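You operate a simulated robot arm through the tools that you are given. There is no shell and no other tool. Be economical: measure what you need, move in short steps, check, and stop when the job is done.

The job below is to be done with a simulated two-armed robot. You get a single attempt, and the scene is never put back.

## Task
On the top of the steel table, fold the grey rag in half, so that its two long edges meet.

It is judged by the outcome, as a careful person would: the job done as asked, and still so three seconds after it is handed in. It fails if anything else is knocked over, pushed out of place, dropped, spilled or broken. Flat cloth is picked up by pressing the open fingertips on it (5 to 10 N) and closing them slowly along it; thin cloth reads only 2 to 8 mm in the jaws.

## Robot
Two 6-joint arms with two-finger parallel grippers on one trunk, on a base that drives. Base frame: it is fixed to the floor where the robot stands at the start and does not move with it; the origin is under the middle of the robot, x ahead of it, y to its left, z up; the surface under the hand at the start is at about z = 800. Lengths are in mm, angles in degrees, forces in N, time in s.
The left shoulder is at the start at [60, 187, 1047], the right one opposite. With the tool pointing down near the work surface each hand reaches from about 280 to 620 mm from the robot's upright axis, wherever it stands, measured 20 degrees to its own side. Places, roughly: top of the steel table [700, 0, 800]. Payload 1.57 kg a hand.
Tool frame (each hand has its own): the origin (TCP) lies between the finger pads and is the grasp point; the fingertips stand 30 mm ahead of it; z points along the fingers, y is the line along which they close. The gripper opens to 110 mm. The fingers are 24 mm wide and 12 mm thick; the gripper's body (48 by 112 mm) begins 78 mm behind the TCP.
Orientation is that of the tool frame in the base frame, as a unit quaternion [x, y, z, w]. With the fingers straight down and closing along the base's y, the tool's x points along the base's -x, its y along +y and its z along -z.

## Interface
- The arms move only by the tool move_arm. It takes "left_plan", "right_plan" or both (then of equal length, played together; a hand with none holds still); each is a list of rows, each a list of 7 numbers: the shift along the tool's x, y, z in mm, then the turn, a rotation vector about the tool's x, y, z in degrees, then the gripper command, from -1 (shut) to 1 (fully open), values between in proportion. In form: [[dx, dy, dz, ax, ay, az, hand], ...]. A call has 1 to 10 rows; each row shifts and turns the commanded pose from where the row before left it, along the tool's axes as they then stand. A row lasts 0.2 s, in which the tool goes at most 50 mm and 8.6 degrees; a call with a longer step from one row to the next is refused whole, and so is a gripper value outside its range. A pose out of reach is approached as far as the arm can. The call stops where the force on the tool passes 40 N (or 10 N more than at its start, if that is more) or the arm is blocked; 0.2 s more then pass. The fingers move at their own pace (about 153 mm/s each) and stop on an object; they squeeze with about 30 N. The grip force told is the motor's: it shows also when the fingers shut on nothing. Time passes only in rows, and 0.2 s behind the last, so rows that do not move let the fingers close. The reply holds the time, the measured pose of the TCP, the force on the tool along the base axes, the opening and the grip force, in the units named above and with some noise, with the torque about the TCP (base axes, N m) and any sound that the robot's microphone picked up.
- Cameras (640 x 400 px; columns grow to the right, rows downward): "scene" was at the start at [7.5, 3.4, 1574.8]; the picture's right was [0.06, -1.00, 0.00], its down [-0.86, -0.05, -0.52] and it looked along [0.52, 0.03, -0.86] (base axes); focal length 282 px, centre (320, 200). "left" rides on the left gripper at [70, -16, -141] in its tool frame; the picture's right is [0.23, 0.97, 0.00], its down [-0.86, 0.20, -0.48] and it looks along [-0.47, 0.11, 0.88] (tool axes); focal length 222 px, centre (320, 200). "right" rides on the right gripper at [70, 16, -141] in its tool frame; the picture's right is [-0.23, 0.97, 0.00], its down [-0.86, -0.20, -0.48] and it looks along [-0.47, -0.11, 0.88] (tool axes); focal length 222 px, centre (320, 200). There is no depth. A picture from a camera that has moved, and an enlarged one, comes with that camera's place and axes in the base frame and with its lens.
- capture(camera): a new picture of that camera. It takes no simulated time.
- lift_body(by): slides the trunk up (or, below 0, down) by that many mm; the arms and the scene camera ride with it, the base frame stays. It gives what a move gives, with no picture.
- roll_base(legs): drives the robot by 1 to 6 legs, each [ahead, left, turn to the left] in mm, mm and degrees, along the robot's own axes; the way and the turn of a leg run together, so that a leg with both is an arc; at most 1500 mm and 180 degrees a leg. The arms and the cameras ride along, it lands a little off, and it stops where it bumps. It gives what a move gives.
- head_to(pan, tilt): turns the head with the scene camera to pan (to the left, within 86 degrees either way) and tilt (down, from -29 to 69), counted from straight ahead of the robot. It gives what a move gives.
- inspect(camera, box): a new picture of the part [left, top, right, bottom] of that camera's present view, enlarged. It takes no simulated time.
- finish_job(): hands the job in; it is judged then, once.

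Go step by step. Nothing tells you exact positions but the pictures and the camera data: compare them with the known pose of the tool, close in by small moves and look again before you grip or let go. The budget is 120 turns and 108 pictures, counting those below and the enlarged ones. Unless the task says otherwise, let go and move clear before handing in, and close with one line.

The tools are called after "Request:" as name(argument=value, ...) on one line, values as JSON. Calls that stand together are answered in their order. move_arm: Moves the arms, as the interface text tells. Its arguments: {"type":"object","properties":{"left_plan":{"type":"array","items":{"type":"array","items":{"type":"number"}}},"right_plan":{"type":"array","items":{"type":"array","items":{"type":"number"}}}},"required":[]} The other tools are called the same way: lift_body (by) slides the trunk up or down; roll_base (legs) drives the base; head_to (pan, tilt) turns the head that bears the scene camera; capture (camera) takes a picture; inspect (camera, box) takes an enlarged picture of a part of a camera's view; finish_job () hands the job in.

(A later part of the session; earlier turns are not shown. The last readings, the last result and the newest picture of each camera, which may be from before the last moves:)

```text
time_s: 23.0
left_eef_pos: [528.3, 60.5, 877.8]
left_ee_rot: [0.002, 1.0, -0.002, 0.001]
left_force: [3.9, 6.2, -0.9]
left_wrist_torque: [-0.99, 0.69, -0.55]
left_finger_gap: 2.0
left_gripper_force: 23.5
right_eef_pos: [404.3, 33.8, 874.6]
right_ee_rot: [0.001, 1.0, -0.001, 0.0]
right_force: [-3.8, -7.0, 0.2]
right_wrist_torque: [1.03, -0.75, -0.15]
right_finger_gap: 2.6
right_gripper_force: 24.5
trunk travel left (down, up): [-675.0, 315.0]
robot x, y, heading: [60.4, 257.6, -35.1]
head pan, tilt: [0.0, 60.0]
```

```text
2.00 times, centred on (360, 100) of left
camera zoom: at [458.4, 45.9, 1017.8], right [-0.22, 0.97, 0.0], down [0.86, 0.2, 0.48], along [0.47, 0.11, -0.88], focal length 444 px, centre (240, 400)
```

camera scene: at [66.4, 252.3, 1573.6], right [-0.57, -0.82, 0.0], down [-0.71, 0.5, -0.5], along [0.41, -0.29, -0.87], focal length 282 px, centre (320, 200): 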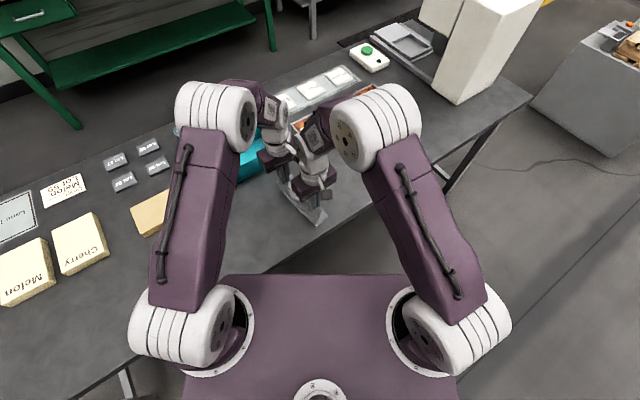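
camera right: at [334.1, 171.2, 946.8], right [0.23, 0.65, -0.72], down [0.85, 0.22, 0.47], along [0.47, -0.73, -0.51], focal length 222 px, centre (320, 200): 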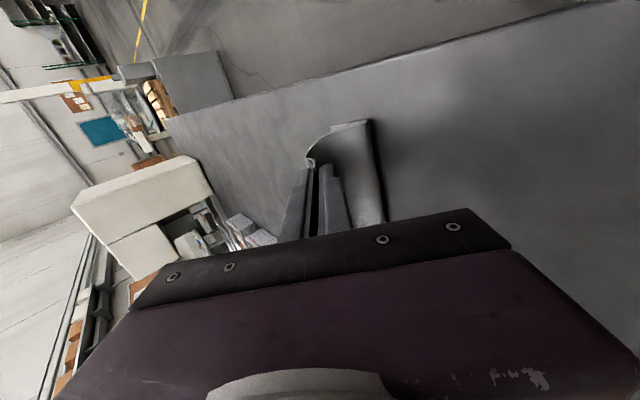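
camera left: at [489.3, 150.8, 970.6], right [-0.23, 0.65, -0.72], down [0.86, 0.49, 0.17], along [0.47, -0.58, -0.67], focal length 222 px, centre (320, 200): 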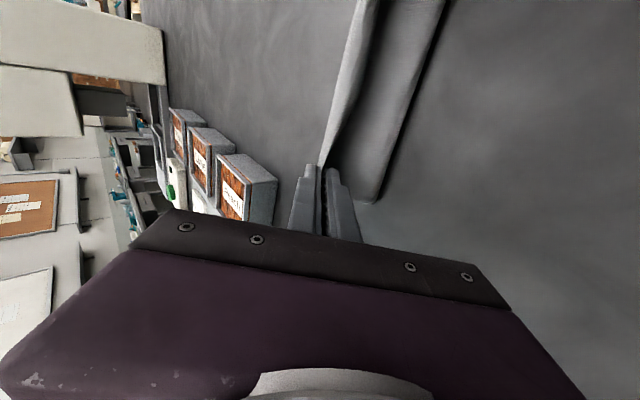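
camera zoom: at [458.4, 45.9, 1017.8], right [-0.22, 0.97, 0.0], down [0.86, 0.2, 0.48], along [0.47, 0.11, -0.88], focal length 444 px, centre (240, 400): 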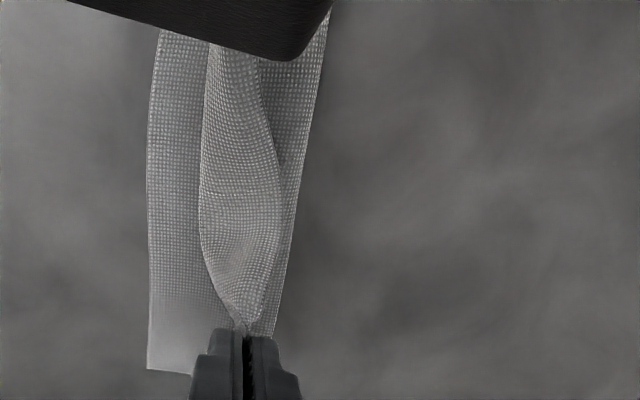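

Left hand goes back away from the right one to x≈557, y≈34.

Request:
move_arm(left_plan=[[-10, -3, 0, 0, 0, 0, -1], [-10, -10, 0, 0, 0, 0, -1], [-9, -13, 0, 0, 0, 0, -1], [0, 0, 0, 0, 0, 0, -1]])

Request:
inspect(camera="left", box=[260, 0, 460, 200])

Request:
inspect(camera="right", box=[240, 90, 400, 190])

```text
time_s: 24.0
left_eef_pos: [557.4, 34.2, 876.4]
left_ee_rot: [0.001, 1.0, 0.0, -0.001]
left_force: [0.0, 0.0, 0.0]
left_wrist_torque: [0.02, 0.03, -0.04]
left_finger_gap: 2.3
left_gripper_force: 24.0
right_eef_pos: [404.4, 33.6, 873.2]
right_ee_rot: [0.001, 1.0, 0.0, 0.001]
right_force: [0.1, 0.4, 0.5]
right_wrist_torque: [0.02, 0.0, 0.03]
right_finger_gap: 2.1
right_gripper_force: 24.7
trunk travel left (down, up): [-675.0, 315.0]
robot x, y, heading: [63.3, 260.7, -35.0]
head pan, tilt: [0.0, 60.0]
```

```text
2.00 times, centred on (360, 100) of left
camera zoom: at [487.1, 18.7, 1017.4], right [-0.23, 0.97, 0.0], down [0.86, 0.2, 0.48], along [0.47, 0.11, -0.88], focal length 444 px, centre (240, 400)
```

zoom: 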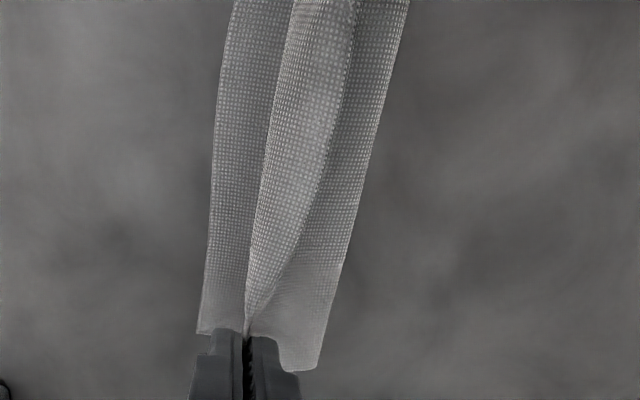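

```text
4.00 times, centred on (320, 140) of right
camera zoom: at [334.3, 49.4, 1015.6], right [0.23, 0.97, 0.0], down [0.85, -0.2, 0.48], along [0.47, -0.11, -0.88], focal length 888 px, centre (320, 440)
```

zoom: 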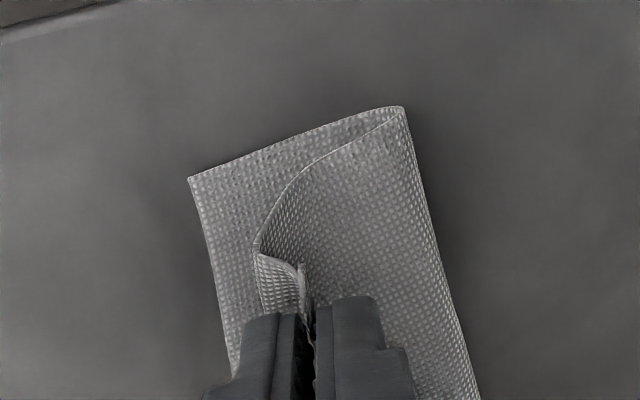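

The hands are separated and the cloth is still held. The pinch line is about 20 mm inside the edge, so I'll set it down about 20 mm left of the bottom layer's right edge and then release.

Request:
move_arm(left_plan=[[0, 1, 12, 0, 0, 0, -1], [0, 1, 12, 0, 0, 0, -1], [0, 0, 10, 0, 0, 0, -1], [0, 0, 7, 0, 0, 0, -1], [0, 0, 0, 0, 0, 0, -1]], right_plan=[[0, -1, 12, 0, 0, 0, -1], [0, -1, 12, 0, 0, 0, -1], [0, -1, 9, 0, 0, 0, -1], [0, -1, 5, 0, 0, 0, -1], [0, 0, 0, 0, 0, 0, -1]])

Request:
inspect(camera="left", box=[260, 0, 460, 200])

Request:
inspect(camera="right", box=[240, 90, 400, 190])

```text
time_s: 25.2
left_eef_pos: [557.5, 36.0, 835.9]
left_ee_rot: [0.0, 1.0, 0.0, 0.0]
left_force: [0.3, 0.1, -0.1]
left_wrist_torque: [0.05, 0.02, 0.02]
left_finger_gap: 2.4
left_gripper_force: 23.7
right_eef_pos: [404.6, 30.2, 835.9]
right_ee_rot: [0.0, 1.0, 0.0, 0.001]
right_force: [0.4, 0.3, 0.9]
right_wrist_torque: [0.05, 0.01, 0.04]
right_finger_gap: 2.1
right_gripper_force: 23.9
trunk travel left (down, up): [-675.0, 315.0]
robot x, y, heading: [62.5, 254.7, -34.9]
head pan, tilt: [0.0, 60.0]
```

```text
2.00 times, centred on (360, 100) of left
camera zoom: at [487.2, 20.4, 976.5], right [-0.23, 0.97, 0.0], down [0.86, 0.2, 0.48], along [0.47, 0.11, -0.88], focal length 444 px, centre (240, 400)
```

zoom: 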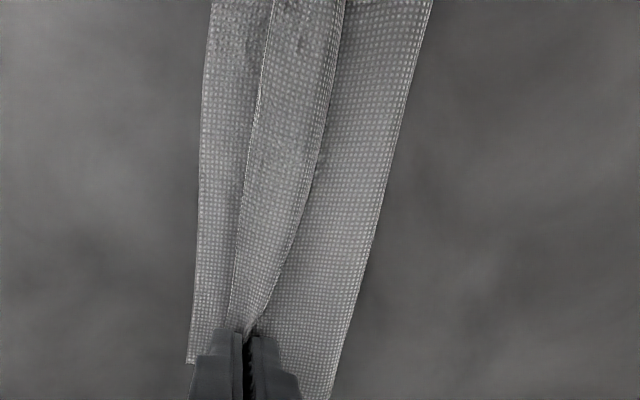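

```text
4.00 times, centred on (320, 140) of right
camera zoom: at [334.0, 45.3, 977.3], right [0.23, 0.97, 0.0], down [0.85, -0.2, 0.48], along [0.47, -0.11, -0.88], focal length 888 px, centre (320, 440)
```

zoom: 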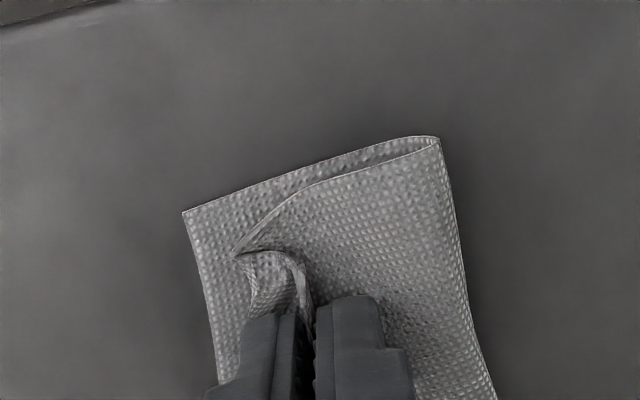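

As expected, a hem lies turned back on top. Release gently and lift clear.

Request:
move_arm(left_plan=[[0, 0, 0, 0, 0, 0, -0.85], [0, 0, 0, 0, 0, 0, -0.75], [0, 0, -4, 0, 0, 0, -0.7], [0, 0, -8, 0, 0, 0, -0.7], [0, 0, -20, 0, 0, 0, -0.7], [0, 0, -40, 0, 0, 0, -0.7], [0, 0, -40, 0, 0, 0, -0.7]], right_plan=[[0, 0, 0, 0, 0, 0, -0.85], [0, 0, 0, 0, 0, 0, -0.75], [0, 0, -4, 0, 0, 0, -0.7], [0, 0, -8, 0, 0, 0, -0.7], [0, 0, -20, 0, 0, 0, -0.7], [0, 0, -40, 0, 0, 0, -0.7], [0, 0, -40, 0, 0, 0, -0.7]])

Request:
capture(camera="left")

Request:
inspect(camera="right", box=[220, 60, 460, 220])

```text
time_s: 26.8
left_eef_pos: [557.1, 36.8, 946.9]
left_ee_rot: [0.001, 1.0, 0.001, 0.0]
left_force: [-0.1, -0.1, -0.1]
left_wrist_torque: [-0.01, 0.0, 0.0]
left_finger_gap: 16.5
left_gripper_force: 0.1
right_eef_pos: [404.1, 28.8, 948.7]
right_ee_rot: [0.001, 1.0, 0.0, 0.001]
right_force: [-0.6, 0.0, -0.7]
right_wrist_torque: [-0.03, 0.0, 0.0]
right_finger_gap: 16.4
right_gripper_force: 0.2
trunk travel left (down, up): [-675.0, 315.0]
robot x, y, heading: [59.5, 256.2, -35.2]
head pan, tilt: [0.0, 60.0]
```

```text
65 pictures are left
camera left: at [485.9, 21.4, 1088.6], right [-0.23, 0.97, 0.0], down [0.86, 0.2, 0.48], along [0.47, 0.11, -0.88], focal length 222 px, centre (320, 200)
```

left: 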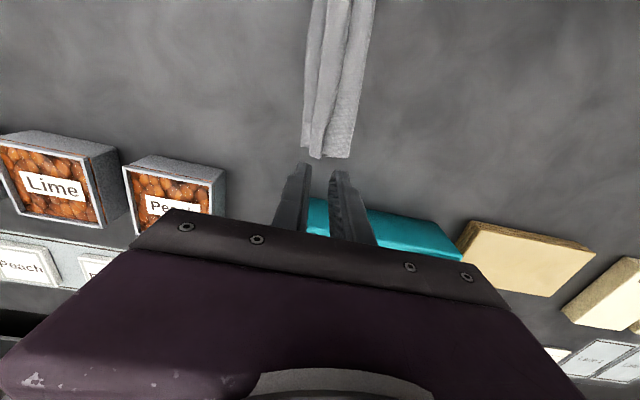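

```text
2.50 times, centred on (340, 140) of right
camera zoom: at [332.7, 44.3, 1090.3], right [0.23, 0.97, 0.0], down [0.85, -0.2, 0.48], along [0.47, -0.11, -0.88], focal length 555 px, centre (270, 350)
```

zoom: 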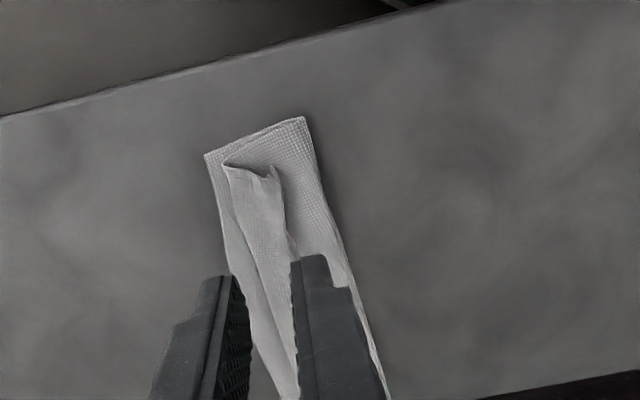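

The hem stayed turned back on top. Let me look at it closely.

Request:
inspect(camera="left", box=[270, 0, 430, 170])

Request:
inspect(camera="right", box=[280, 90, 380, 180])

```text
2.35 times, centred on (350, 85) of left
camera zoom: at [485.9, 21.4, 1088.6], right [-0.23, 0.97, 0.0], down [0.86, 0.2, 0.48], along [0.47, 0.11, -0.88], focal length 523 px, centre (249, 471)
```

zoom: 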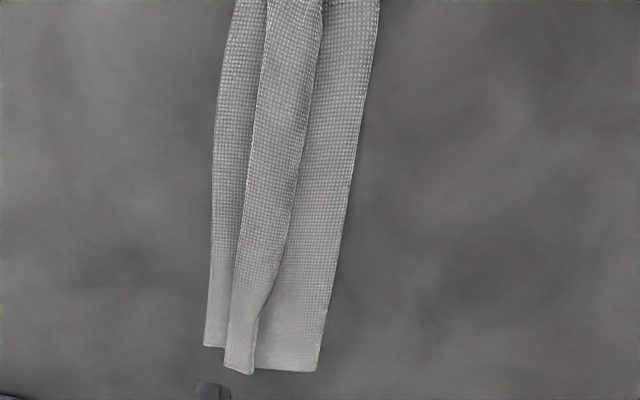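

```text
4.44 times, centred on (330, 135) of right
camera zoom: at [332.7, 44.3, 1090.3], right [0.23, 0.97, 0.0], down [0.85, -0.2, 0.48], along [0.47, -0.11, -0.88], focal length 987 px, centre (276, 489)
```

zoom: 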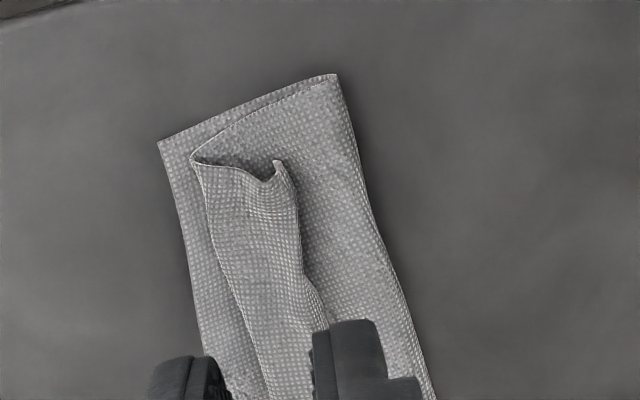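

The free edge of the hem faces left (y≈35 near, y≈45 far) and the hem's bend is at y≈12–29. I'll set closed fingers just left of the free edge, then open them so the right-hand finger flips the hem outward.

Request:
move_arm(left_plan=[[6, 12, 20, 0, 0, 0, -1], [6, 11, 30, 0, 0, 0, -1], [0, 0, 30, 0, 0, 0, -1], [0, 0, 20, 0, 0, 0, -1], [0, 0, 7, 0, 0, 0, -1], [0, 0, 0, 0, 0, 0, -1]], right_plan=[[-4, 10, 20, 0, 0, 0, -1], [-4, 10, 30, 0, 0, 0, -1], [0, 0, 30, 0, 0, 0, -1], [0, 0, 20, 0, 0, 0, -1], [0, 0, 8, 0, 0, 0, -1], [0, 0, 0, 0, 0, 0, -1]])

Request:
inspect(camera="left", box=[240, 0, 440, 200])

Request:
inspect(camera="right", box=[240, 90, 400, 210])

```text
time_s: 28.2
left_eef_pos: [546.8, 58.7, 841.0]
left_ee_rot: [0.001, 1.0, 0.0, 0.0]
left_force: [0.1, -0.1, 1.0]
left_wrist_torque: [0.0, 0.0, -0.02]
left_finger_gap: 0.0
left_gripper_force: 21.2
right_eef_pos: [412.1, 49.5, 840.5]
right_ee_rot: [0.001, 1.0, 0.0, 0.0]
right_force: [0.3, -0.7, -0.4]
right_wrist_torque: [-0.02, 0.01, 0.02]
right_finger_gap: 0.0
right_gripper_force: 20.6
trunk travel left (down, up): [-675.0, 315.0]
robot x, y, heading: [61.7, 258.2, -34.8]
head pan, tilt: [0.0, 60.0]
```

```text
2.00 times, centred on (340, 100) of left
camera zoom: at [475.4, 43.4, 980.7], right [-0.23, 0.97, 0.0], down [0.86, 0.2, 0.48], along [0.47, 0.11, -0.88], focal length 444 px, centre (280, 400)
```

zoom: 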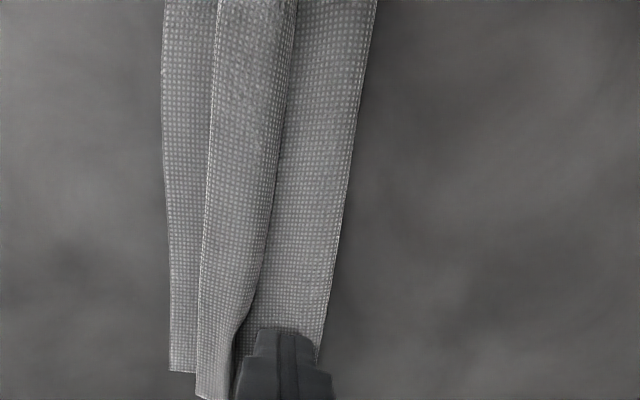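

```text
3.33 times, centred on (320, 150) of right
camera zoom: at [342.3, 65.1, 981.2], right [0.23, 0.97, 0.0], down [0.85, -0.2, 0.48], along [0.47, -0.11, -0.88], focal length 740 px, centre (320, 367)
```

zoom: 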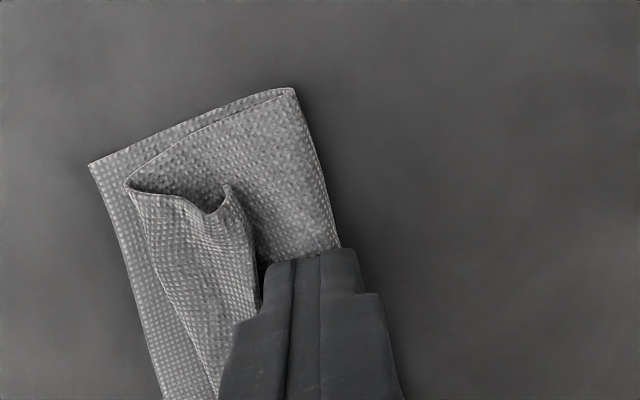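

Fingers are right beside the free edge on both ends. Lower to light contact.

Request:
move_arm(left_plan=[[0, 0, 4, 0, 0, 0, -1], [0, 0, 2, 0, 0, 0, -1], [0, 0, 1, 0, 0, 0, -1], [0, 0, 0, 0, 0, 0, -1]], right_plan=[[0, 0, 4, 0, 0, 0, -1], [0, 0, 2, 0, 0, 0, -1], [0, 0, 1, 0, 0, 0, -1], [0, 0, 0, 0, 0, 0, -1]])

```text
time_s: 29.2
left_eef_pos: [545.8, 59.1, 833.1]
left_ee_rot: [0.001, 1.0, 0.0, 0.0]
left_force: [0.5, -0.2, 0.6]
left_wrist_torque: [-0.01, 0.01, -0.01]
left_finger_gap: 0.0
left_gripper_force: 21.2
right_eef_pos: [412.2, 49.0, 832.4]
right_ee_rot: [0.001, 1.0, 0.0, 0.0]
right_force: [0.1, -0.5, 0.5]
right_wrist_torque: [-0.03, 0.01, -0.02]
right_finger_gap: 0.0
right_gripper_force: 21.1
trunk travel left (down, up): [-675.0, 315.0]
robot x, y, heading: [63.3, 255.5, -35.0]
head pan, tilt: [0.0, 60.0]
```

Light contact. Open slowly to sweep the hem outward.

Request:
move_arm(left_plan=[[0, 0, 0.5, 0, 0, 0, -0.9], [0, 0, 0, 0, 0, 0, -0.78], [0, 0, 0, 0, 0, 0, -0.66], [0, 0, 0, 0, 0, 0, -0.54], [0, 0, 0, 0, 0, 0, -0.42], [0, 0, 0, 0, 0, 0, -0.3], [0, 0, 0, 0, 0, 0, -0.18], [0, 0, 0, 0, 0, 0, -0.06], [0, 0, 0, 0, 0, 0, 0.06], [0, 0, 0, 0, 0, 0, 0.1]], right_plan=[[0, 0, 0, 0, 0, 0, -0.9], [0, 0, 0, 0, 0, 0, -0.78], [0, 0, 0, 0, 0, 0, -0.66], [0, 0, 0, 0, 0, 0, -0.54], [0, 0, 0, 0, 0, 0, -0.42], [0, 0, 0, 0, 0, 0, -0.3], [0, 0, 0, 0, 0, 0, -0.18], [0, 0, 0, 0, 0, 0, -0.06], [0, 0, 0, 0, 0, 0, 0.06], [0, 0, 0, 0, 0, 0, 0.1]])

Request:
capture(camera="left")

Request:
inspect(camera="right", box=[220, 90, 420, 210])

```text
time_s: 31.4
left_eef_pos: [545.6, 58.6, 833.0]
left_ee_rot: [0.001, 1.0, 0.001, 0.0]
left_force: [-0.3, 0.0, 0.2]
left_wrist_torque: [-0.02, 0.01, 0.0]
left_finger_gap: 60.2
left_gripper_force: 0.0
right_eef_pos: [412.4, 50.1, 832.3]
right_ee_rot: [0.001, 1.0, 0.0, 0.0]
right_force: [-0.4, -1.0, -0.6]
right_wrist_torque: [0.01, -0.01, -0.01]
right_finger_gap: 60.4
right_gripper_force: 0.0
trunk travel left (down, up): [-675.0, 315.0]
robot x, y, heading: [60.5, 254.0, -35.3]
head pan, tilt: [0.0, 60.0]
```

```text
59 pictures are left
camera left: at [475.3, 43.8, 973.8], right [-0.23, 0.97, 0.0], down [0.86, 0.2, 0.48], along [0.47, 0.11, -0.88], focal length 222 px, centre (320, 200)
```

left: 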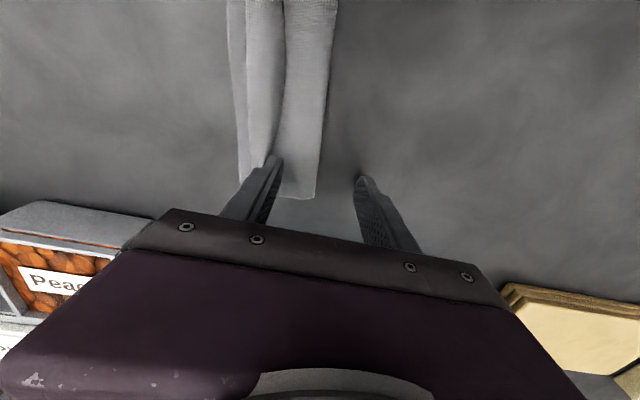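

```text
3.20 times, centred on (320, 150) of right
camera zoom: at [342.1, 65.1, 974.3], right [0.23, 0.97, 0.0], down [0.85, -0.2, 0.48], along [0.47, -0.11, -0.88], focal length 711 px, centre (320, 360)
```

zoom: 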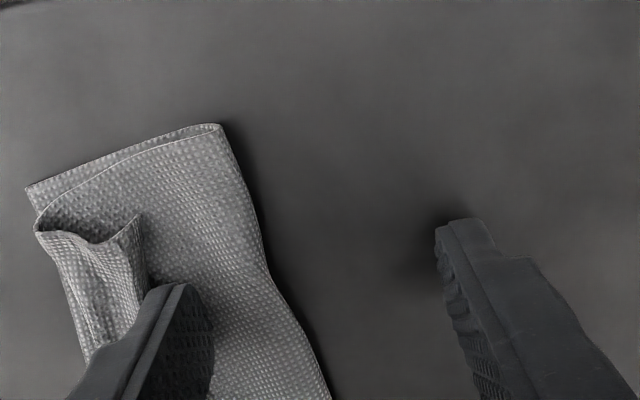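

The sweep only dragged the whole rag, so I'll lift clear. I'll re-open the fold and redo it with a grip right on the edge, fingers closing along the edge.

Request:
move_arm(left_plan=[[0, 0, -20, 0, 0, 0, 0.1], [0, 0, -40, 0, 0, 0, -0.2], [0, 0, -40, 0, 0, 0, -0.3]], right_plan=[[0, 0, -20, 0, 0, 0, 0.1], [0, 0, -40, 0, 0, 0, -0.2], [0, 0, -40, 0, 0, 0, -0.3]])

Request:
inspect(camera="left", box=[200, 0, 400, 180])

Request:
inspect(camera="right", box=[220, 90, 420, 230])

```text
time_s: 32.2
left_eef_pos: [543.8, 58.9, 933.8]
left_ee_rot: [0.001, 1.0, 0.0, 0.0]
left_force: [-0.5, -0.4, -0.5]
left_wrist_torque: [-0.02, -0.02, -0.02]
left_finger_gap: 38.3
left_gripper_force: 0.1
right_eef_pos: [411.1, 49.3, 933.5]
right_ee_rot: [0.0, 1.0, 0.001, 0.0]
right_force: [-1.1, 0.8, 0.0]
right_wrist_torque: [0.01, -0.01, 0.0]
right_finger_gap: 38.5
right_gripper_force: 0.1
trunk travel left (down, up): [-675.0, 315.0]
robot x, y, heading: [62.6, 257.8, -35.4]
head pan, tilt: [0.0, 60.0]
```

```text
2.22 times, centred on (300, 90) of left
camera zoom: at [473.5, 44.1, 1075.3], right [-0.23, 0.97, 0.0], down [0.86, 0.2, 0.48], along [0.47, 0.11, -0.88], focal length 494 px, centre (364, 444)
```

zoom: 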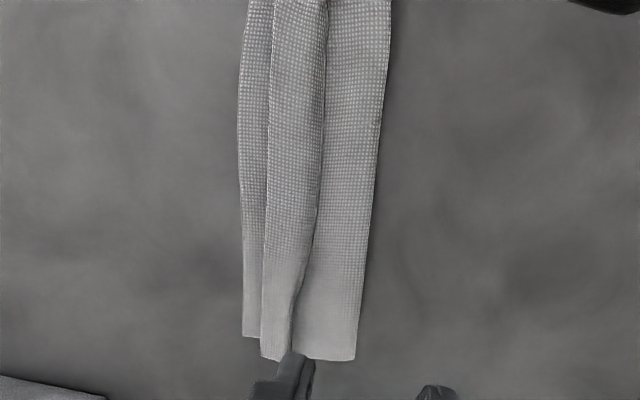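

```text
2.86 times, centred on (320, 160) of right
camera zoom: at [341.4, 64.8, 1074.6], right [0.23, 0.97, 0.0], down [0.85, -0.2, 0.48], along [0.47, -0.11, -0.88], focal length 635 px, centre (320, 314)
```

zoom: 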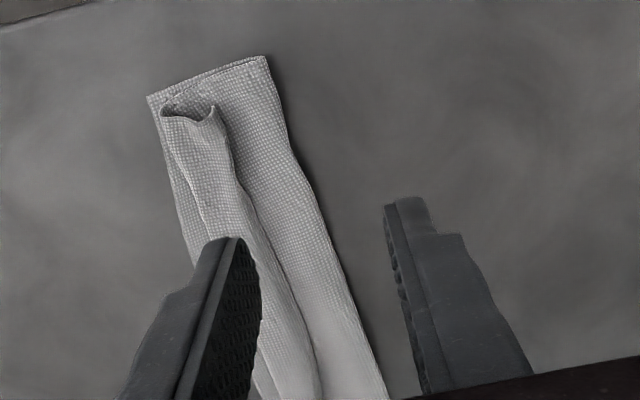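

I'll straddle the turned-back hem with both hands (near: y≈-1.5, far: y≈14) and lower just above the bottom layer.

Request:
move_arm(left_plan=[[0, -22, 10, 0, 0, 0, -0.3], [0, -23, 20, 0, 0, 0, -0.3], [0, 0, 30, 0, 0, 0, -0.3], [0, 0, 30, 0, 0, 0, -0.3], [0, 0, 4, 0, 0, 0, -0.3], [0, 0, 0, 0, 0, 0, -0.3]], right_plan=[[0, -25, 10, 0, 0, 0, -0.3], [0, -26, 20, 0, 0, 0, -0.3], [0, 0, 30, 0, 0, 0, -0.3], [0, 0, 30, 0, 0, 0, -0.3], [0, 0, 4, 0, 0, 0, -0.3], [0, 0, 0, 0, 0, 0, -0.3]])

Request:
inspect(camera="left", box=[220, 50, 420, 250])

Request:
inspect(camera="right", box=[220, 90, 420, 230])

```text
time_s: 33.6
left_eef_pos: [544.6, 14.3, 838.5]
left_ee_rot: [0.0, 1.0, 0.0, -0.001]
left_force: [-1.0, 0.2, 0.3]
left_wrist_torque: [0.0, -0.01, 0.0]
left_finger_gap: 38.7
left_gripper_force: 0.1
right_eef_pos: [412.7, -1.6, 838.4]
right_ee_rot: [0.002, 1.0, 0.001, 0.0]
right_force: [0.0, -0.2, 0.1]
right_wrist_torque: [0.03, 0.0, -0.03]
right_finger_gap: 38.4
right_gripper_force: 0.1
trunk travel left (down, up): [-675.0, 315.0]
robot x, y, heading: [60.8, 258.9, -35.2]
head pan, tilt: [0.0, 60.0]
```

```text
2.00 times, centred on (320, 150) of left
camera zoom: at [474.6, -0.9, 980.1], right [-0.23, 0.97, 0.0], down [0.86, 0.2, 0.48], along [0.47, 0.11, -0.88], focal length 444 px, centre (320, 300)
```

zoom: 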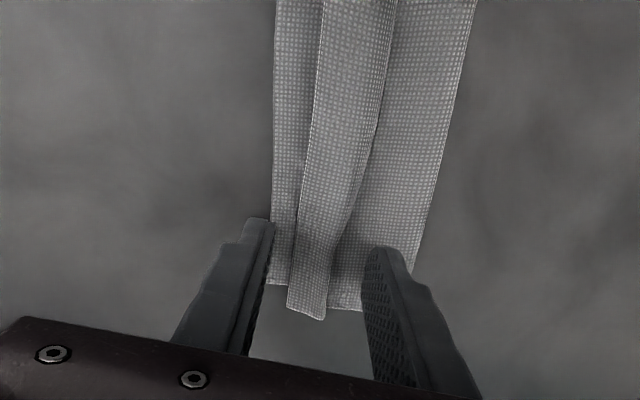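

```text
2.86 times, centred on (320, 160) of right
camera zoom: at [342.3, 14.1, 979.9], right [0.23, 0.97, 0.0], down [0.85, -0.2, 0.48], along [0.47, -0.11, -0.88], focal length 635 px, centre (320, 314)
```

zoom: 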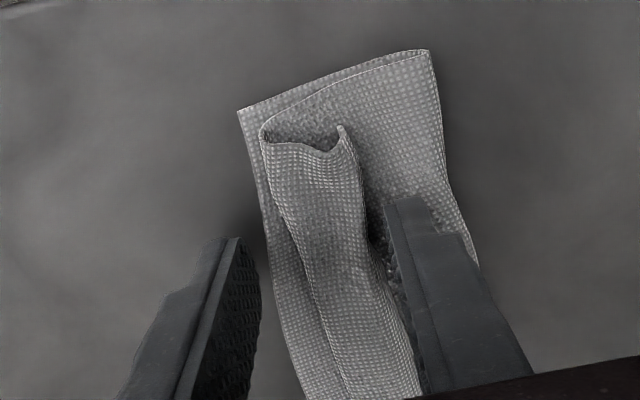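

Good straddle on both ends. Lower a few mm and close on the hem roll.

Request:
move_arm(left_plan=[[0, 0, 3, 0, 0, 0, -0.3], [0, 0, 2, 0, 0, 0, -0.3], [0, 0, 0, 0, 0, 0, -0.45], [0, 0, 0, 0, 0, 0, -0.6], [0, 0, 0, 0, 0, 0, -0.7], [0, 0, 0, 0, 0, 0, -0.8], [0, 0, 0, 0, 0, 0, -0.9], [0, 0, 0, 0, 0, 0, -1], [0, 0, 0, 0, 0, 0, -1], [0, 0, -10, 0, 0, 0, -1]], right_plan=[[0, 0, 3, 0, 0, 0, -0.3], [0, 0, 2, 0, 0, 0, -0.3], [0, 0, 0, 0, 0, 0, -0.45], [0, 0, 0, 0, 0, 0, -0.6], [0, 0, 0, 0, 0, 0, -0.7], [0, 0, 0, 0, 0, 0, -0.8], [0, 0, 0, 0, 0, 0, -0.9], [0, 0, 0, 0, 0, 0, -1], [0, 0, 0, 0, 0, 0, -1], [0, 0, -10, 0, 0, 0, -1]])

Request:
inspect(camera="left", box=[220, 50, 420, 250])

Request:
inspect(camera="right", box=[220, 90, 420, 230])

```text
time_s: 35.8
left_eef_pos: [544.0, 14.6, 843.5]
left_ee_rot: [0.002, 1.0, -0.001, 0.0]
left_force: [-0.1, 0.5, -0.2]
left_wrist_torque: [0.0, -0.01, -0.02]
left_finger_gap: 2.7
left_gripper_force: 23.7
right_eef_pos: [411.7, -0.7, 844.0]
right_ee_rot: [0.001, 1.0, 0.0, 0.0]
right_force: [1.2, -0.3, 0.6]
right_wrist_torque: [-0.03, -0.01, 0.01]
right_finger_gap: 2.9
right_gripper_force: 23.9
trunk travel left (down, up): [-675.0, 315.0]
robot x, y, heading: [62.0, 255.4, -35.1]
head pan, tilt: [0.0, 60.0]
```

```text
2.00 times, centred on (320, 150) of left
camera zoom: at [474.6, -0.9, 985.6], right [-0.23, 0.97, 0.0], down [0.86, 0.2, 0.48], along [0.47, 0.11, -0.88], focal length 444 px, centre (320, 300)
```

zoom: 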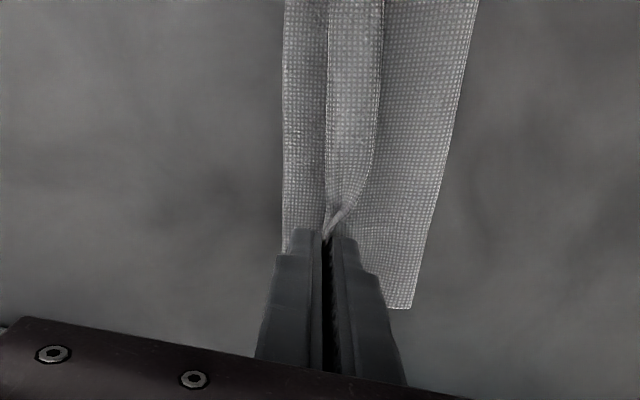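

```text
2.86 times, centred on (320, 160) of right
camera zoom: at [341.8, 14.2, 985.3], right [0.23, 0.97, 0.0], down [0.85, -0.2, 0.48], along [0.47, -0.11, -0.88], focal length 635 px, centre (320, 314)
```

zoom: 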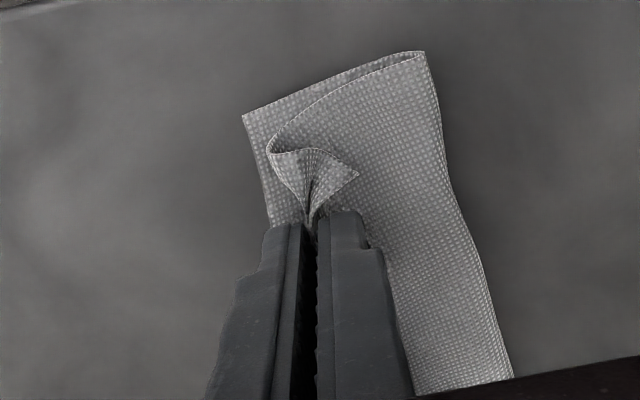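

Both hands appear to have caught just the hem's upper ply, which is useful because I can unroll the hem outward. Lift and look.

Request:
move_arm(left_plan=[[0, -3, -10, 0, 0, 0, -1], [0, -3, -10, 0, 0, 0, -1], [0, -4, -10, 0, 0, 0, -1], [0, 0, 0, 0, 0, 0, -1]], right_plan=[[0, -3, -10, 0, 0, 0, -1], [0, -3, -10, 0, 0, 0, -1], [0, -4, -10, 0, 0, 0, -1], [0, 0, 0, 0, 0, 0, -1]])

Request:
inspect(camera="left", box=[220, 0, 420, 200])

Request:
inspect(camera="right", box=[220, 90, 420, 230])

```text
time_s: 36.8
left_eef_pos: [544.9, 4.6, 875.5]
left_ee_rot: [0.001, 1.0, 0.0, 0.001]
left_force: [0.2, -0.5, 0.4]
left_wrist_torque: [-0.03, 0.01, 0.02]
left_finger_gap: 2.6
left_gripper_force: 24.3
right_eef_pos: [412.4, -12.0, 873.8]
right_ee_rot: [0.001, 1.0, 0.0, 0.0]
right_force: [0.2, -0.7, 0.2]
right_wrist_torque: [-0.01, 0.01, -0.01]
right_finger_gap: 3.0
right_gripper_force: 24.1
trunk travel left (down, up): [-675.0, 315.0]
robot x, y, heading: [56.8, 254.0, -35.4]
head pan, tilt: [0.0, 60.0]
```

```text
2.00 times, centred on (320, 100) of left
camera zoom: at [475.1, -11.7, 1015.5], right [-0.23, 0.97, 0.0], down [0.86, 0.2, 0.48], along [0.47, 0.11, -0.88], focal length 444 px, centre (320, 400)
```

zoom: 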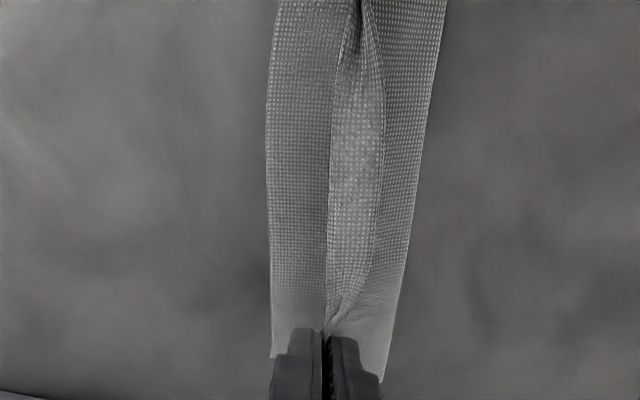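

```text
2.86 times, centred on (320, 160) of right
camera zoom: at [342.0, 4.2, 1015.6], right [0.23, 0.97, 0.0], down [0.85, -0.2, 0.48], along [0.47, -0.11, -0.88], focal length 635 px, centre (320, 314)
```

zoom: 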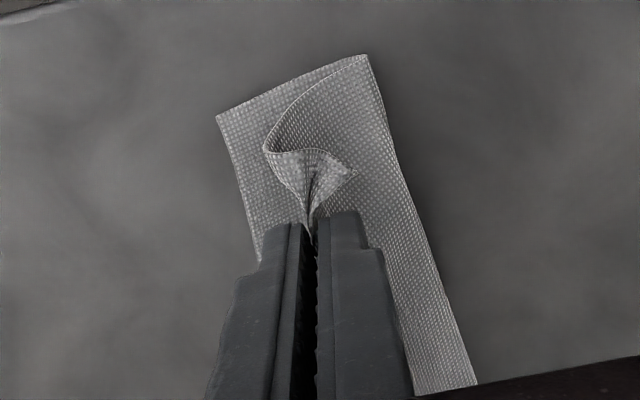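

I'll stretch the top layer outward at an angle and release it from height, so the short flap springs open and the edge lands out on the table, where I can re-grip it right at the edge.

Request:
move_arm(left_plan=[[0, 0, -5, 0, 0, 0, -1], [0, -2, -2, 0, 0, 0, -1], [0, -3, 4, 0, 0, 0, -1], [0, -4, 6, 0, 0, 0, -1], [0, 0, 0, 0, 0, 0, -1]], right_plan=[[0, 0, -10, 0, 0, 0, -1], [0, -4, -8, 0, 0, 0, -1], [0, -6, 5, 0, 0, 0, -1], [0, -6, 8, 0, 0, 0, -1], [0, 0, 0, 0, 0, 0, -1]])

Request:
inspect(camera="left", box=[220, 0, 420, 200])

Request:
inspect(camera="right", box=[220, 90, 420, 230])

```text
time_s: 38.0
left_eef_pos: [544.7, -5.7, 872.1]
left_ee_rot: [0.001, 1.0, 0.0, 0.0]
left_force: [-1.1, 0.4, 0.0]
left_wrist_torque: [0.0, -0.01, 0.01]
left_finger_gap: 3.0
left_gripper_force: 23.6
right_eef_pos: [411.5, -27.0, 879.5]
right_ee_rot: [0.002, 1.0, -0.001, 0.0]
right_force: [1.2, 1.0, -0.8]
right_wrist_torque: [0.01, 0.03, -0.03]
right_finger_gap: 2.9
right_gripper_force: 24.0
trunk travel left (down, up): [-675.0, 315.0]
robot x, y, heading: [62.1, 256.1, -35.0]
head pan, tilt: [0.0, 60.0]
```

```text
2.00 times, centred on (320, 100) of left
camera zoom: at [475.1, -20.3, 1011.8], right [-0.23, 0.97, 0.0], down [0.86, 0.2, 0.48], along [0.47, 0.11, -0.88], focal length 444 px, centre (320, 400)
```

zoom: 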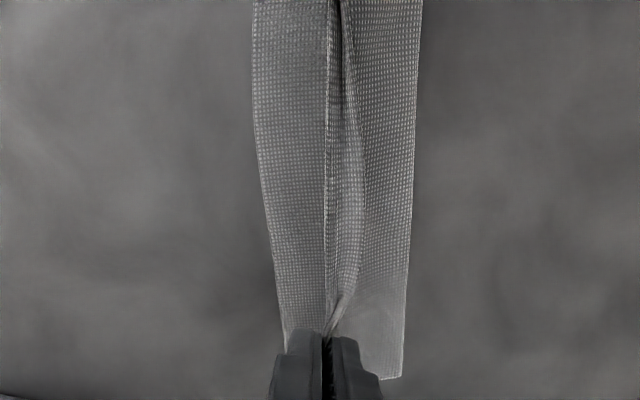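

```text
2.86 times, centred on (320, 160) of right
camera zoom: at [342.0, -12.0, 1020.1], right [0.23, 0.97, 0.0], down [0.85, -0.2, 0.48], along [0.47, -0.11, -0.88], focal length 635 px, centre (320, 314)
```

zoom: 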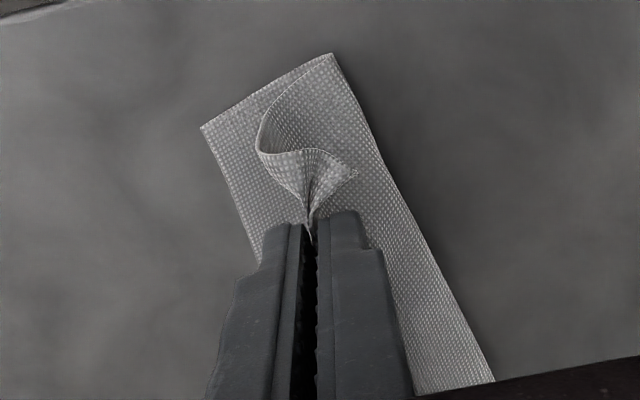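

Pulling only drags the whole rag, since the table is slippery. I'll unfold instead: carry the hem back over to the left in an arc and lay the rag flat again.

Request:
move_arm(left_plan=[[-0.4, 12, -10, 0, 0, 0, -1], [-0.4, 12, -10, 0, 0, 0, -1], [-0.4, 13, -8, 0, 0, 0, -1], [-0.4, 13, -3, 0, 0, 0, -1], [-0.4, 13, 0, 0, 0, 0, -1], [-0.4, 13, 0, 0, 0, 0, -1], [-0.4, 13, 8, 0, 0, 0, -1], [-0.4, 13, 12, 0, 0, 0, -1], [-0.4, 13, 16, 0, 0, 0, -1], [-0.4, 12, 18, 0, 0, 0, -1]], right_plan=[[0, 15, -8, 0, 0, 0, -1], [0, 15, -8, 0, 0, 0, -1], [0, 15, -6, 0, 0, 0, -1], [0, 15, -2, 0, 0, 0, -1], [0, 15, 0, 0, 0, 0, -1], [0, 15, 0, 0, 0, 0, -1], [0, 15, 8, 0, 0, 0, -1], [0, 15, 12, 0, 0, 0, -1], [0, 15, 16, 0, 0, 0, -1], [0, 14, 18, 0, 0, 0, -1]])

Request:
capture(camera="left")

Request:
capture(camera="right")

```text
time_s: 40.2
left_eef_pos: [551.0, 121.4, 848.2]
left_ee_rot: [0.001, 1.0, 0.0, 0.0]
left_force: [-2.3, 0.9, 1.2]
left_wrist_torque: [0.0, 0.05, 0.0]
left_finger_gap: 2.8
left_gripper_force: 24.0
right_eef_pos: [412.7, 121.6, 848.4]
right_ee_rot: [0.001, 1.0, 0.0, 0.0]
right_force: [2.5, -0.8, 0.1]
right_wrist_torque: [-0.02, 0.01, -0.01]
right_finger_gap: 2.7
right_gripper_force: 24.2
trunk travel left (down, up): [-675.0, 315.0]
robot x, y, heading: [62.9, 257.8, -35.0]
head pan, tilt: [0.0, 60.0]
```

```text
47 pictures are left
camera left: at [480.1, 106.5, 988.6], right [-0.22, 0.97, 0.0], down [0.86, 0.2, 0.48], along [0.47, 0.11, -0.88], focal length 222 px, centre (320, 200)
```

left: 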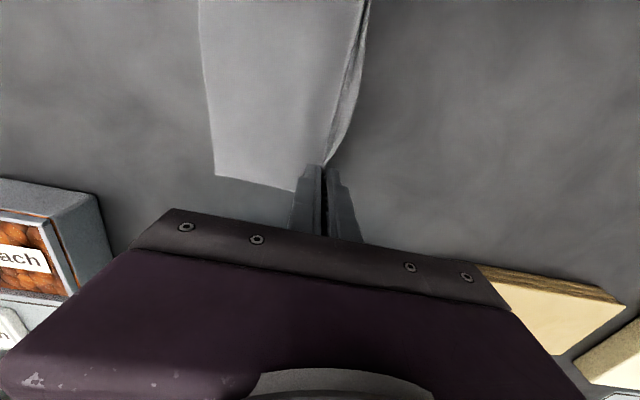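

```text
46 pictures are left
camera right: at [343.3, 138.1, 990.4], right [0.23, 0.97, 0.0], down [0.85, -0.2, 0.48], along [0.47, -0.11, -0.88], focal length 222 px, centre (320, 200)
```

right: 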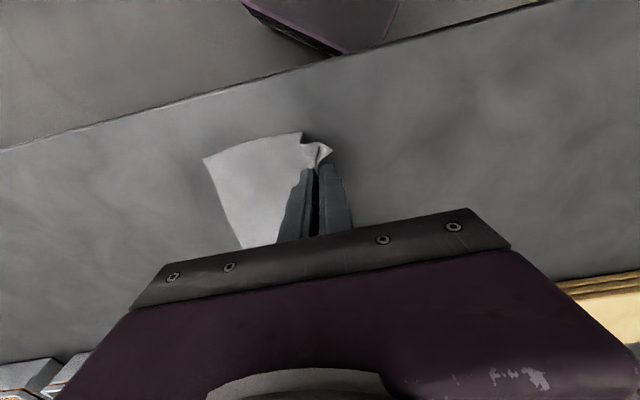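

The rag is opened out again. Lower, pull slightly left to flatten, release and lift clear.

Request:
move_arm(left_plan=[[0, 5, 6, 0, 0, 0, -1], [0, 5, 5, 0, 0, 0, -1], [0, 3, 2, 0, 0, 0, -1], [0, 0, 0, 0, 0, 0, -0.9], [0, 0, 0, 0, 0, 0, -0.75], [0, 0, -3, 0, 0, 0, -0.65], [0, 0, -10, 0, 0, 0, -0.65], [0, 0, -40, 0, 0, 0, -0.65], [0, 0, -45, 0, 0, 0, -0.65]], right_plan=[[0, 5, 6, 0, 0, 0, -1], [0, 5, 5, 0, 0, 0, -1], [0, 3, 2, 0, 0, 0, -1], [0, 0, 0, 0, 0, 0, -0.9], [0, 0, 0, 0, 0, 0, -0.75], [0, 0, -3, 0, 0, 0, -0.65], [0, 0, -10, 0, 0, 0, -0.65], [0, 0, -40, 0, 0, 0, -0.65], [0, 0, -45, 0, 0, 0, -0.65]])

Request:
capture(camera="left")

Request:
capture(camera="right")

```text
time_s: 42.2
left_eef_pos: [547.8, 135.9, 931.6]
left_ee_rot: [0.001, 1.0, 0.0, 0.0]
left_force: [0.8, -0.8, -0.6]
left_wrist_torque: [0.02, -0.04, 0.01]
left_finger_gap: 19.2
left_gripper_force: 0.0
right_eef_pos: [410.1, 134.9, 935.2]
right_ee_rot: [0.001, 1.0, -0.001, 0.0]
right_force: [-0.6, -0.2, 0.9]
right_wrist_torque: [0.01, -0.04, -0.01]
right_finger_gap: 19.1
right_gripper_force: 0.0
trunk travel left (down, up): [-675.0, 315.0]
robot x, y, heading: [57.4, 255.3, -35.1]
head pan, tilt: [0.0, 60.0]
```

```text
45 pictures are left
camera left: at [478.2, 120.5, 1073.6], right [-0.23, 0.97, 0.0], down [0.86, 0.2, 0.48], along [0.47, 0.11, -0.88], focal length 222 px, centre (320, 200)
```

left: 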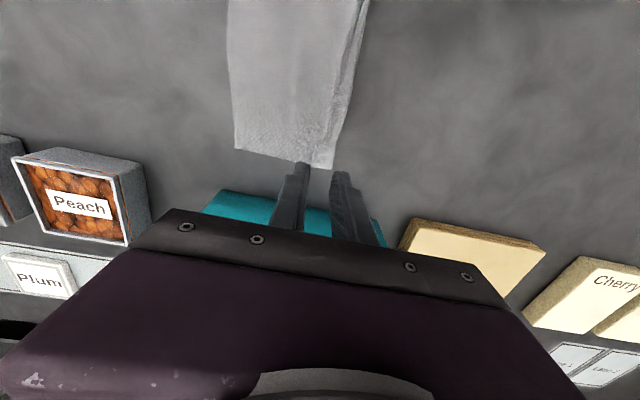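

```text
44 pictures are left
camera right: at [340.2, 150.5, 1076.4], right [0.23, 0.97, 0.0], down [0.85, -0.2, 0.48], along [0.47, -0.11, -0.88], focal length 222 px, centre (320, 200)
```

right: 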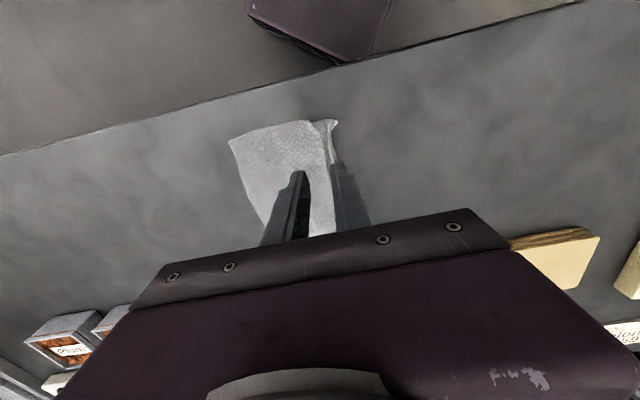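

The rag is flat again (left edge y≈160, right edge y≈26–36). I'll look closely at the left edge to place a grip only about 6 mm inside it.

Request:
inspect(camera="left", box=[220, 0, 400, 180])

Request:
inspect(camera="right", box=[280, 100, 380, 190])

```text
2.22 times, centred on (310, 90) of left
camera zoom: at [478.2, 120.5, 1073.6], right [-0.23, 0.97, 0.0], down [0.86, 0.2, 0.48], along [0.47, 0.11, -0.88], focal length 494 px, centre (342, 444)
```

zoom: 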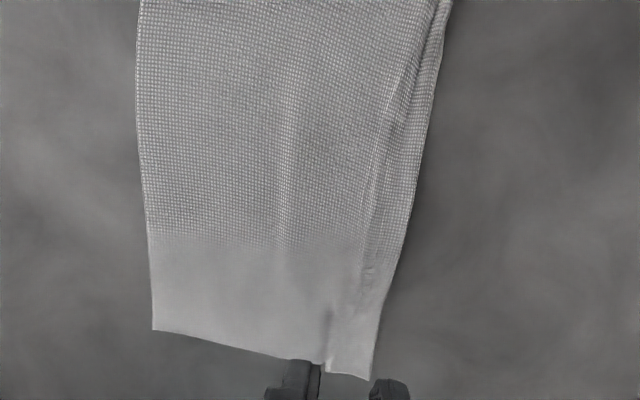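

```text
4.44 times, centred on (330, 145) of right
camera zoom: at [340.2, 150.5, 1076.4], right [0.23, 0.97, 0.0], down [0.85, -0.2, 0.48], along [0.47, -0.11, -0.88], focal length 987 px, centre (276, 444)
```

zoom: 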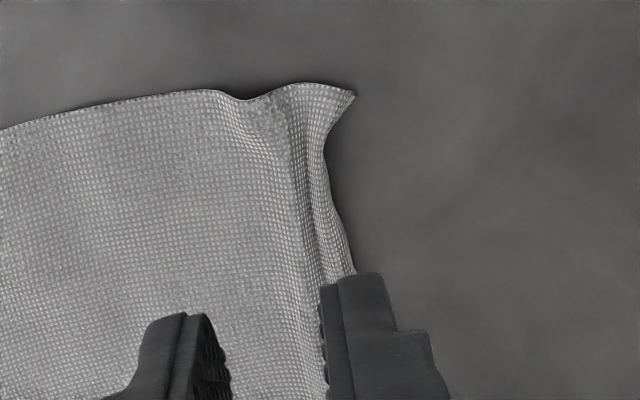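

Both hands go to the edge with a 20 mm opening, inner finger only ~6 mm inside the edge: left at (556, 164), right at (408, 155).

Request:
move_arm(left_plan=[[-4, 14, 10, 0, 0, 0, -0.636], [-4, 14, 20, 0, 0, 0, -0.636], [0, 0, 30, 0, 0, 0, -0.636], [0, 0, 31, 0, 0, 0, -0.636], [0, 0, 2, 0, 0, 0, -0.636], [0, 0, 0, 0, 0, 0, -0.636]], right_plan=[[1, 10, 10, 0, 0, 0, -0.636], [1, 10, 20, 0, 0, 0, -0.636], [0, 0, 30, 0, 0, 0, -0.636], [0, 0, 32, 0, 0, 0, -0.636], [0, 0, 4, 0, 0, 0, -0.636], [0, 0, 0, 0, 0, 0, -0.636]])

Request:
inspect(camera="left", box=[240, 80, 400, 240])

Request:
inspect(camera="right", box=[240, 120, 400, 230])

```text
time_s: 43.6
left_eef_pos: [558.5, 163.4, 839.8]
left_ee_rot: [0.001, 1.0, 0.0, 0.0]
left_force: [-0.2, -0.5, -0.6]
left_wrist_torque: [0.0, 0.05, 0.05]
left_finger_gap: 19.9
left_gripper_force: 0.2
right_eef_pos: [411.4, 155.6, 838.8]
right_ee_rot: [0.0, 1.0, -0.001, 0.0]
right_force: [-0.2, 0.0, -0.4]
right_wrist_torque: [0.01, -0.02, 0.03]
right_finger_gap: 20.0
right_gripper_force: 0.0
trunk travel left (down, up): [-675.0, 315.0]
robot x, y, heading: [64.3, 255.7, -35.3]
head pan, tilt: [0.0, 60.0]
```

```text
2.50 times, centred on (320, 160) of left
camera zoom: at [487.9, 148.1, 980.9], right [-0.23, 0.97, 0.0], down [0.86, 0.2, 0.48], along [0.47, 0.11, -0.88], focal length 555 px, centre (320, 300)
```

zoom: 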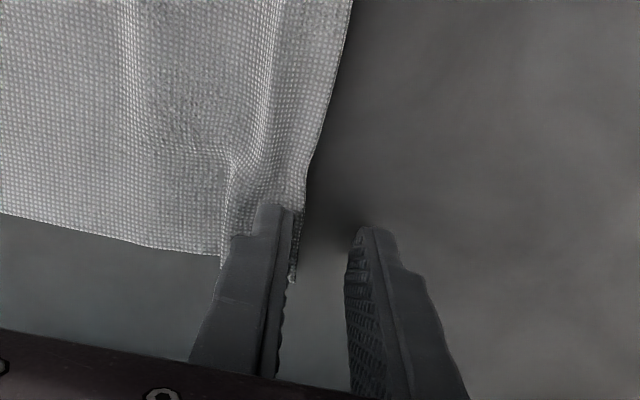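

```text
3.64 times, centred on (320, 175) of right
camera zoom: at [341.1, 170.9, 979.9], right [0.23, 0.97, 0.0], down [0.85, -0.2, 0.48], along [0.47, -0.11, -0.88], focal length 808 px, centre (320, 291)
```

zoom: 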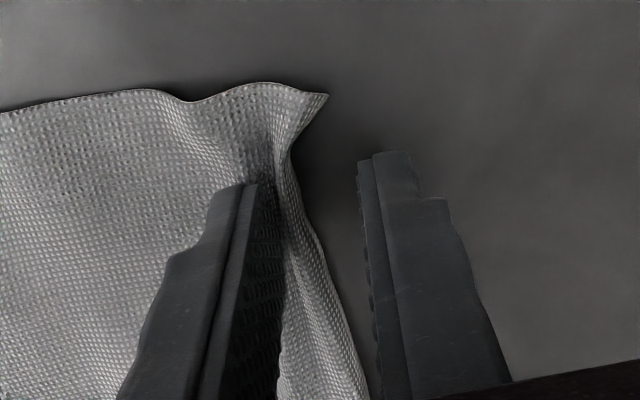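

Placement looks right. Lower to contact.

Request:
move_arm(left_plan=[[0, 0, 4, 0, 0, 0, -0.636], [0, 0, 4, 0, 0, 0, -0.636], [0, 0, 1.5, 0, 0, 0, -0.636], [0, 0, 0, 0, 0, 0, -0.636]], right_plan=[[0, 0, 4, 0, 0, 0, -0.636], [0, 0, 3, 0, 0, 0, -0.636], [0, 0, 1.5, 0, 0, 0, -0.636], [0, 0, 0, 0, 0, 0, -0.636]])

```text
time_s: 44.6
left_eef_pos: [557.6, 163.9, 831.8]
left_ee_rot: [0.0, 1.0, -0.001, 0.002]
left_force: [2.5, 0.8, 14.6]
left_wrist_torque: [-0.17, -0.11, 0.02]
left_finger_gap: 19.5
left_gripper_force: 0.1
right_eef_pos: [411.2, 156.8, 830.5]
right_ee_rot: [0.001, 1.0, 0.0, 0.001]
right_force: [0.7, -0.1, 8.9]
right_wrist_torque: [-0.2, -0.05, 0.03]
right_finger_gap: 20.4
right_gripper_force: 0.1
trunk travel left (down, up): [-675.0, 315.0]
robot x, y, heading: [60.3, 252.6, -35.4]
head pan, tilt: [0.0, 60.0]
```

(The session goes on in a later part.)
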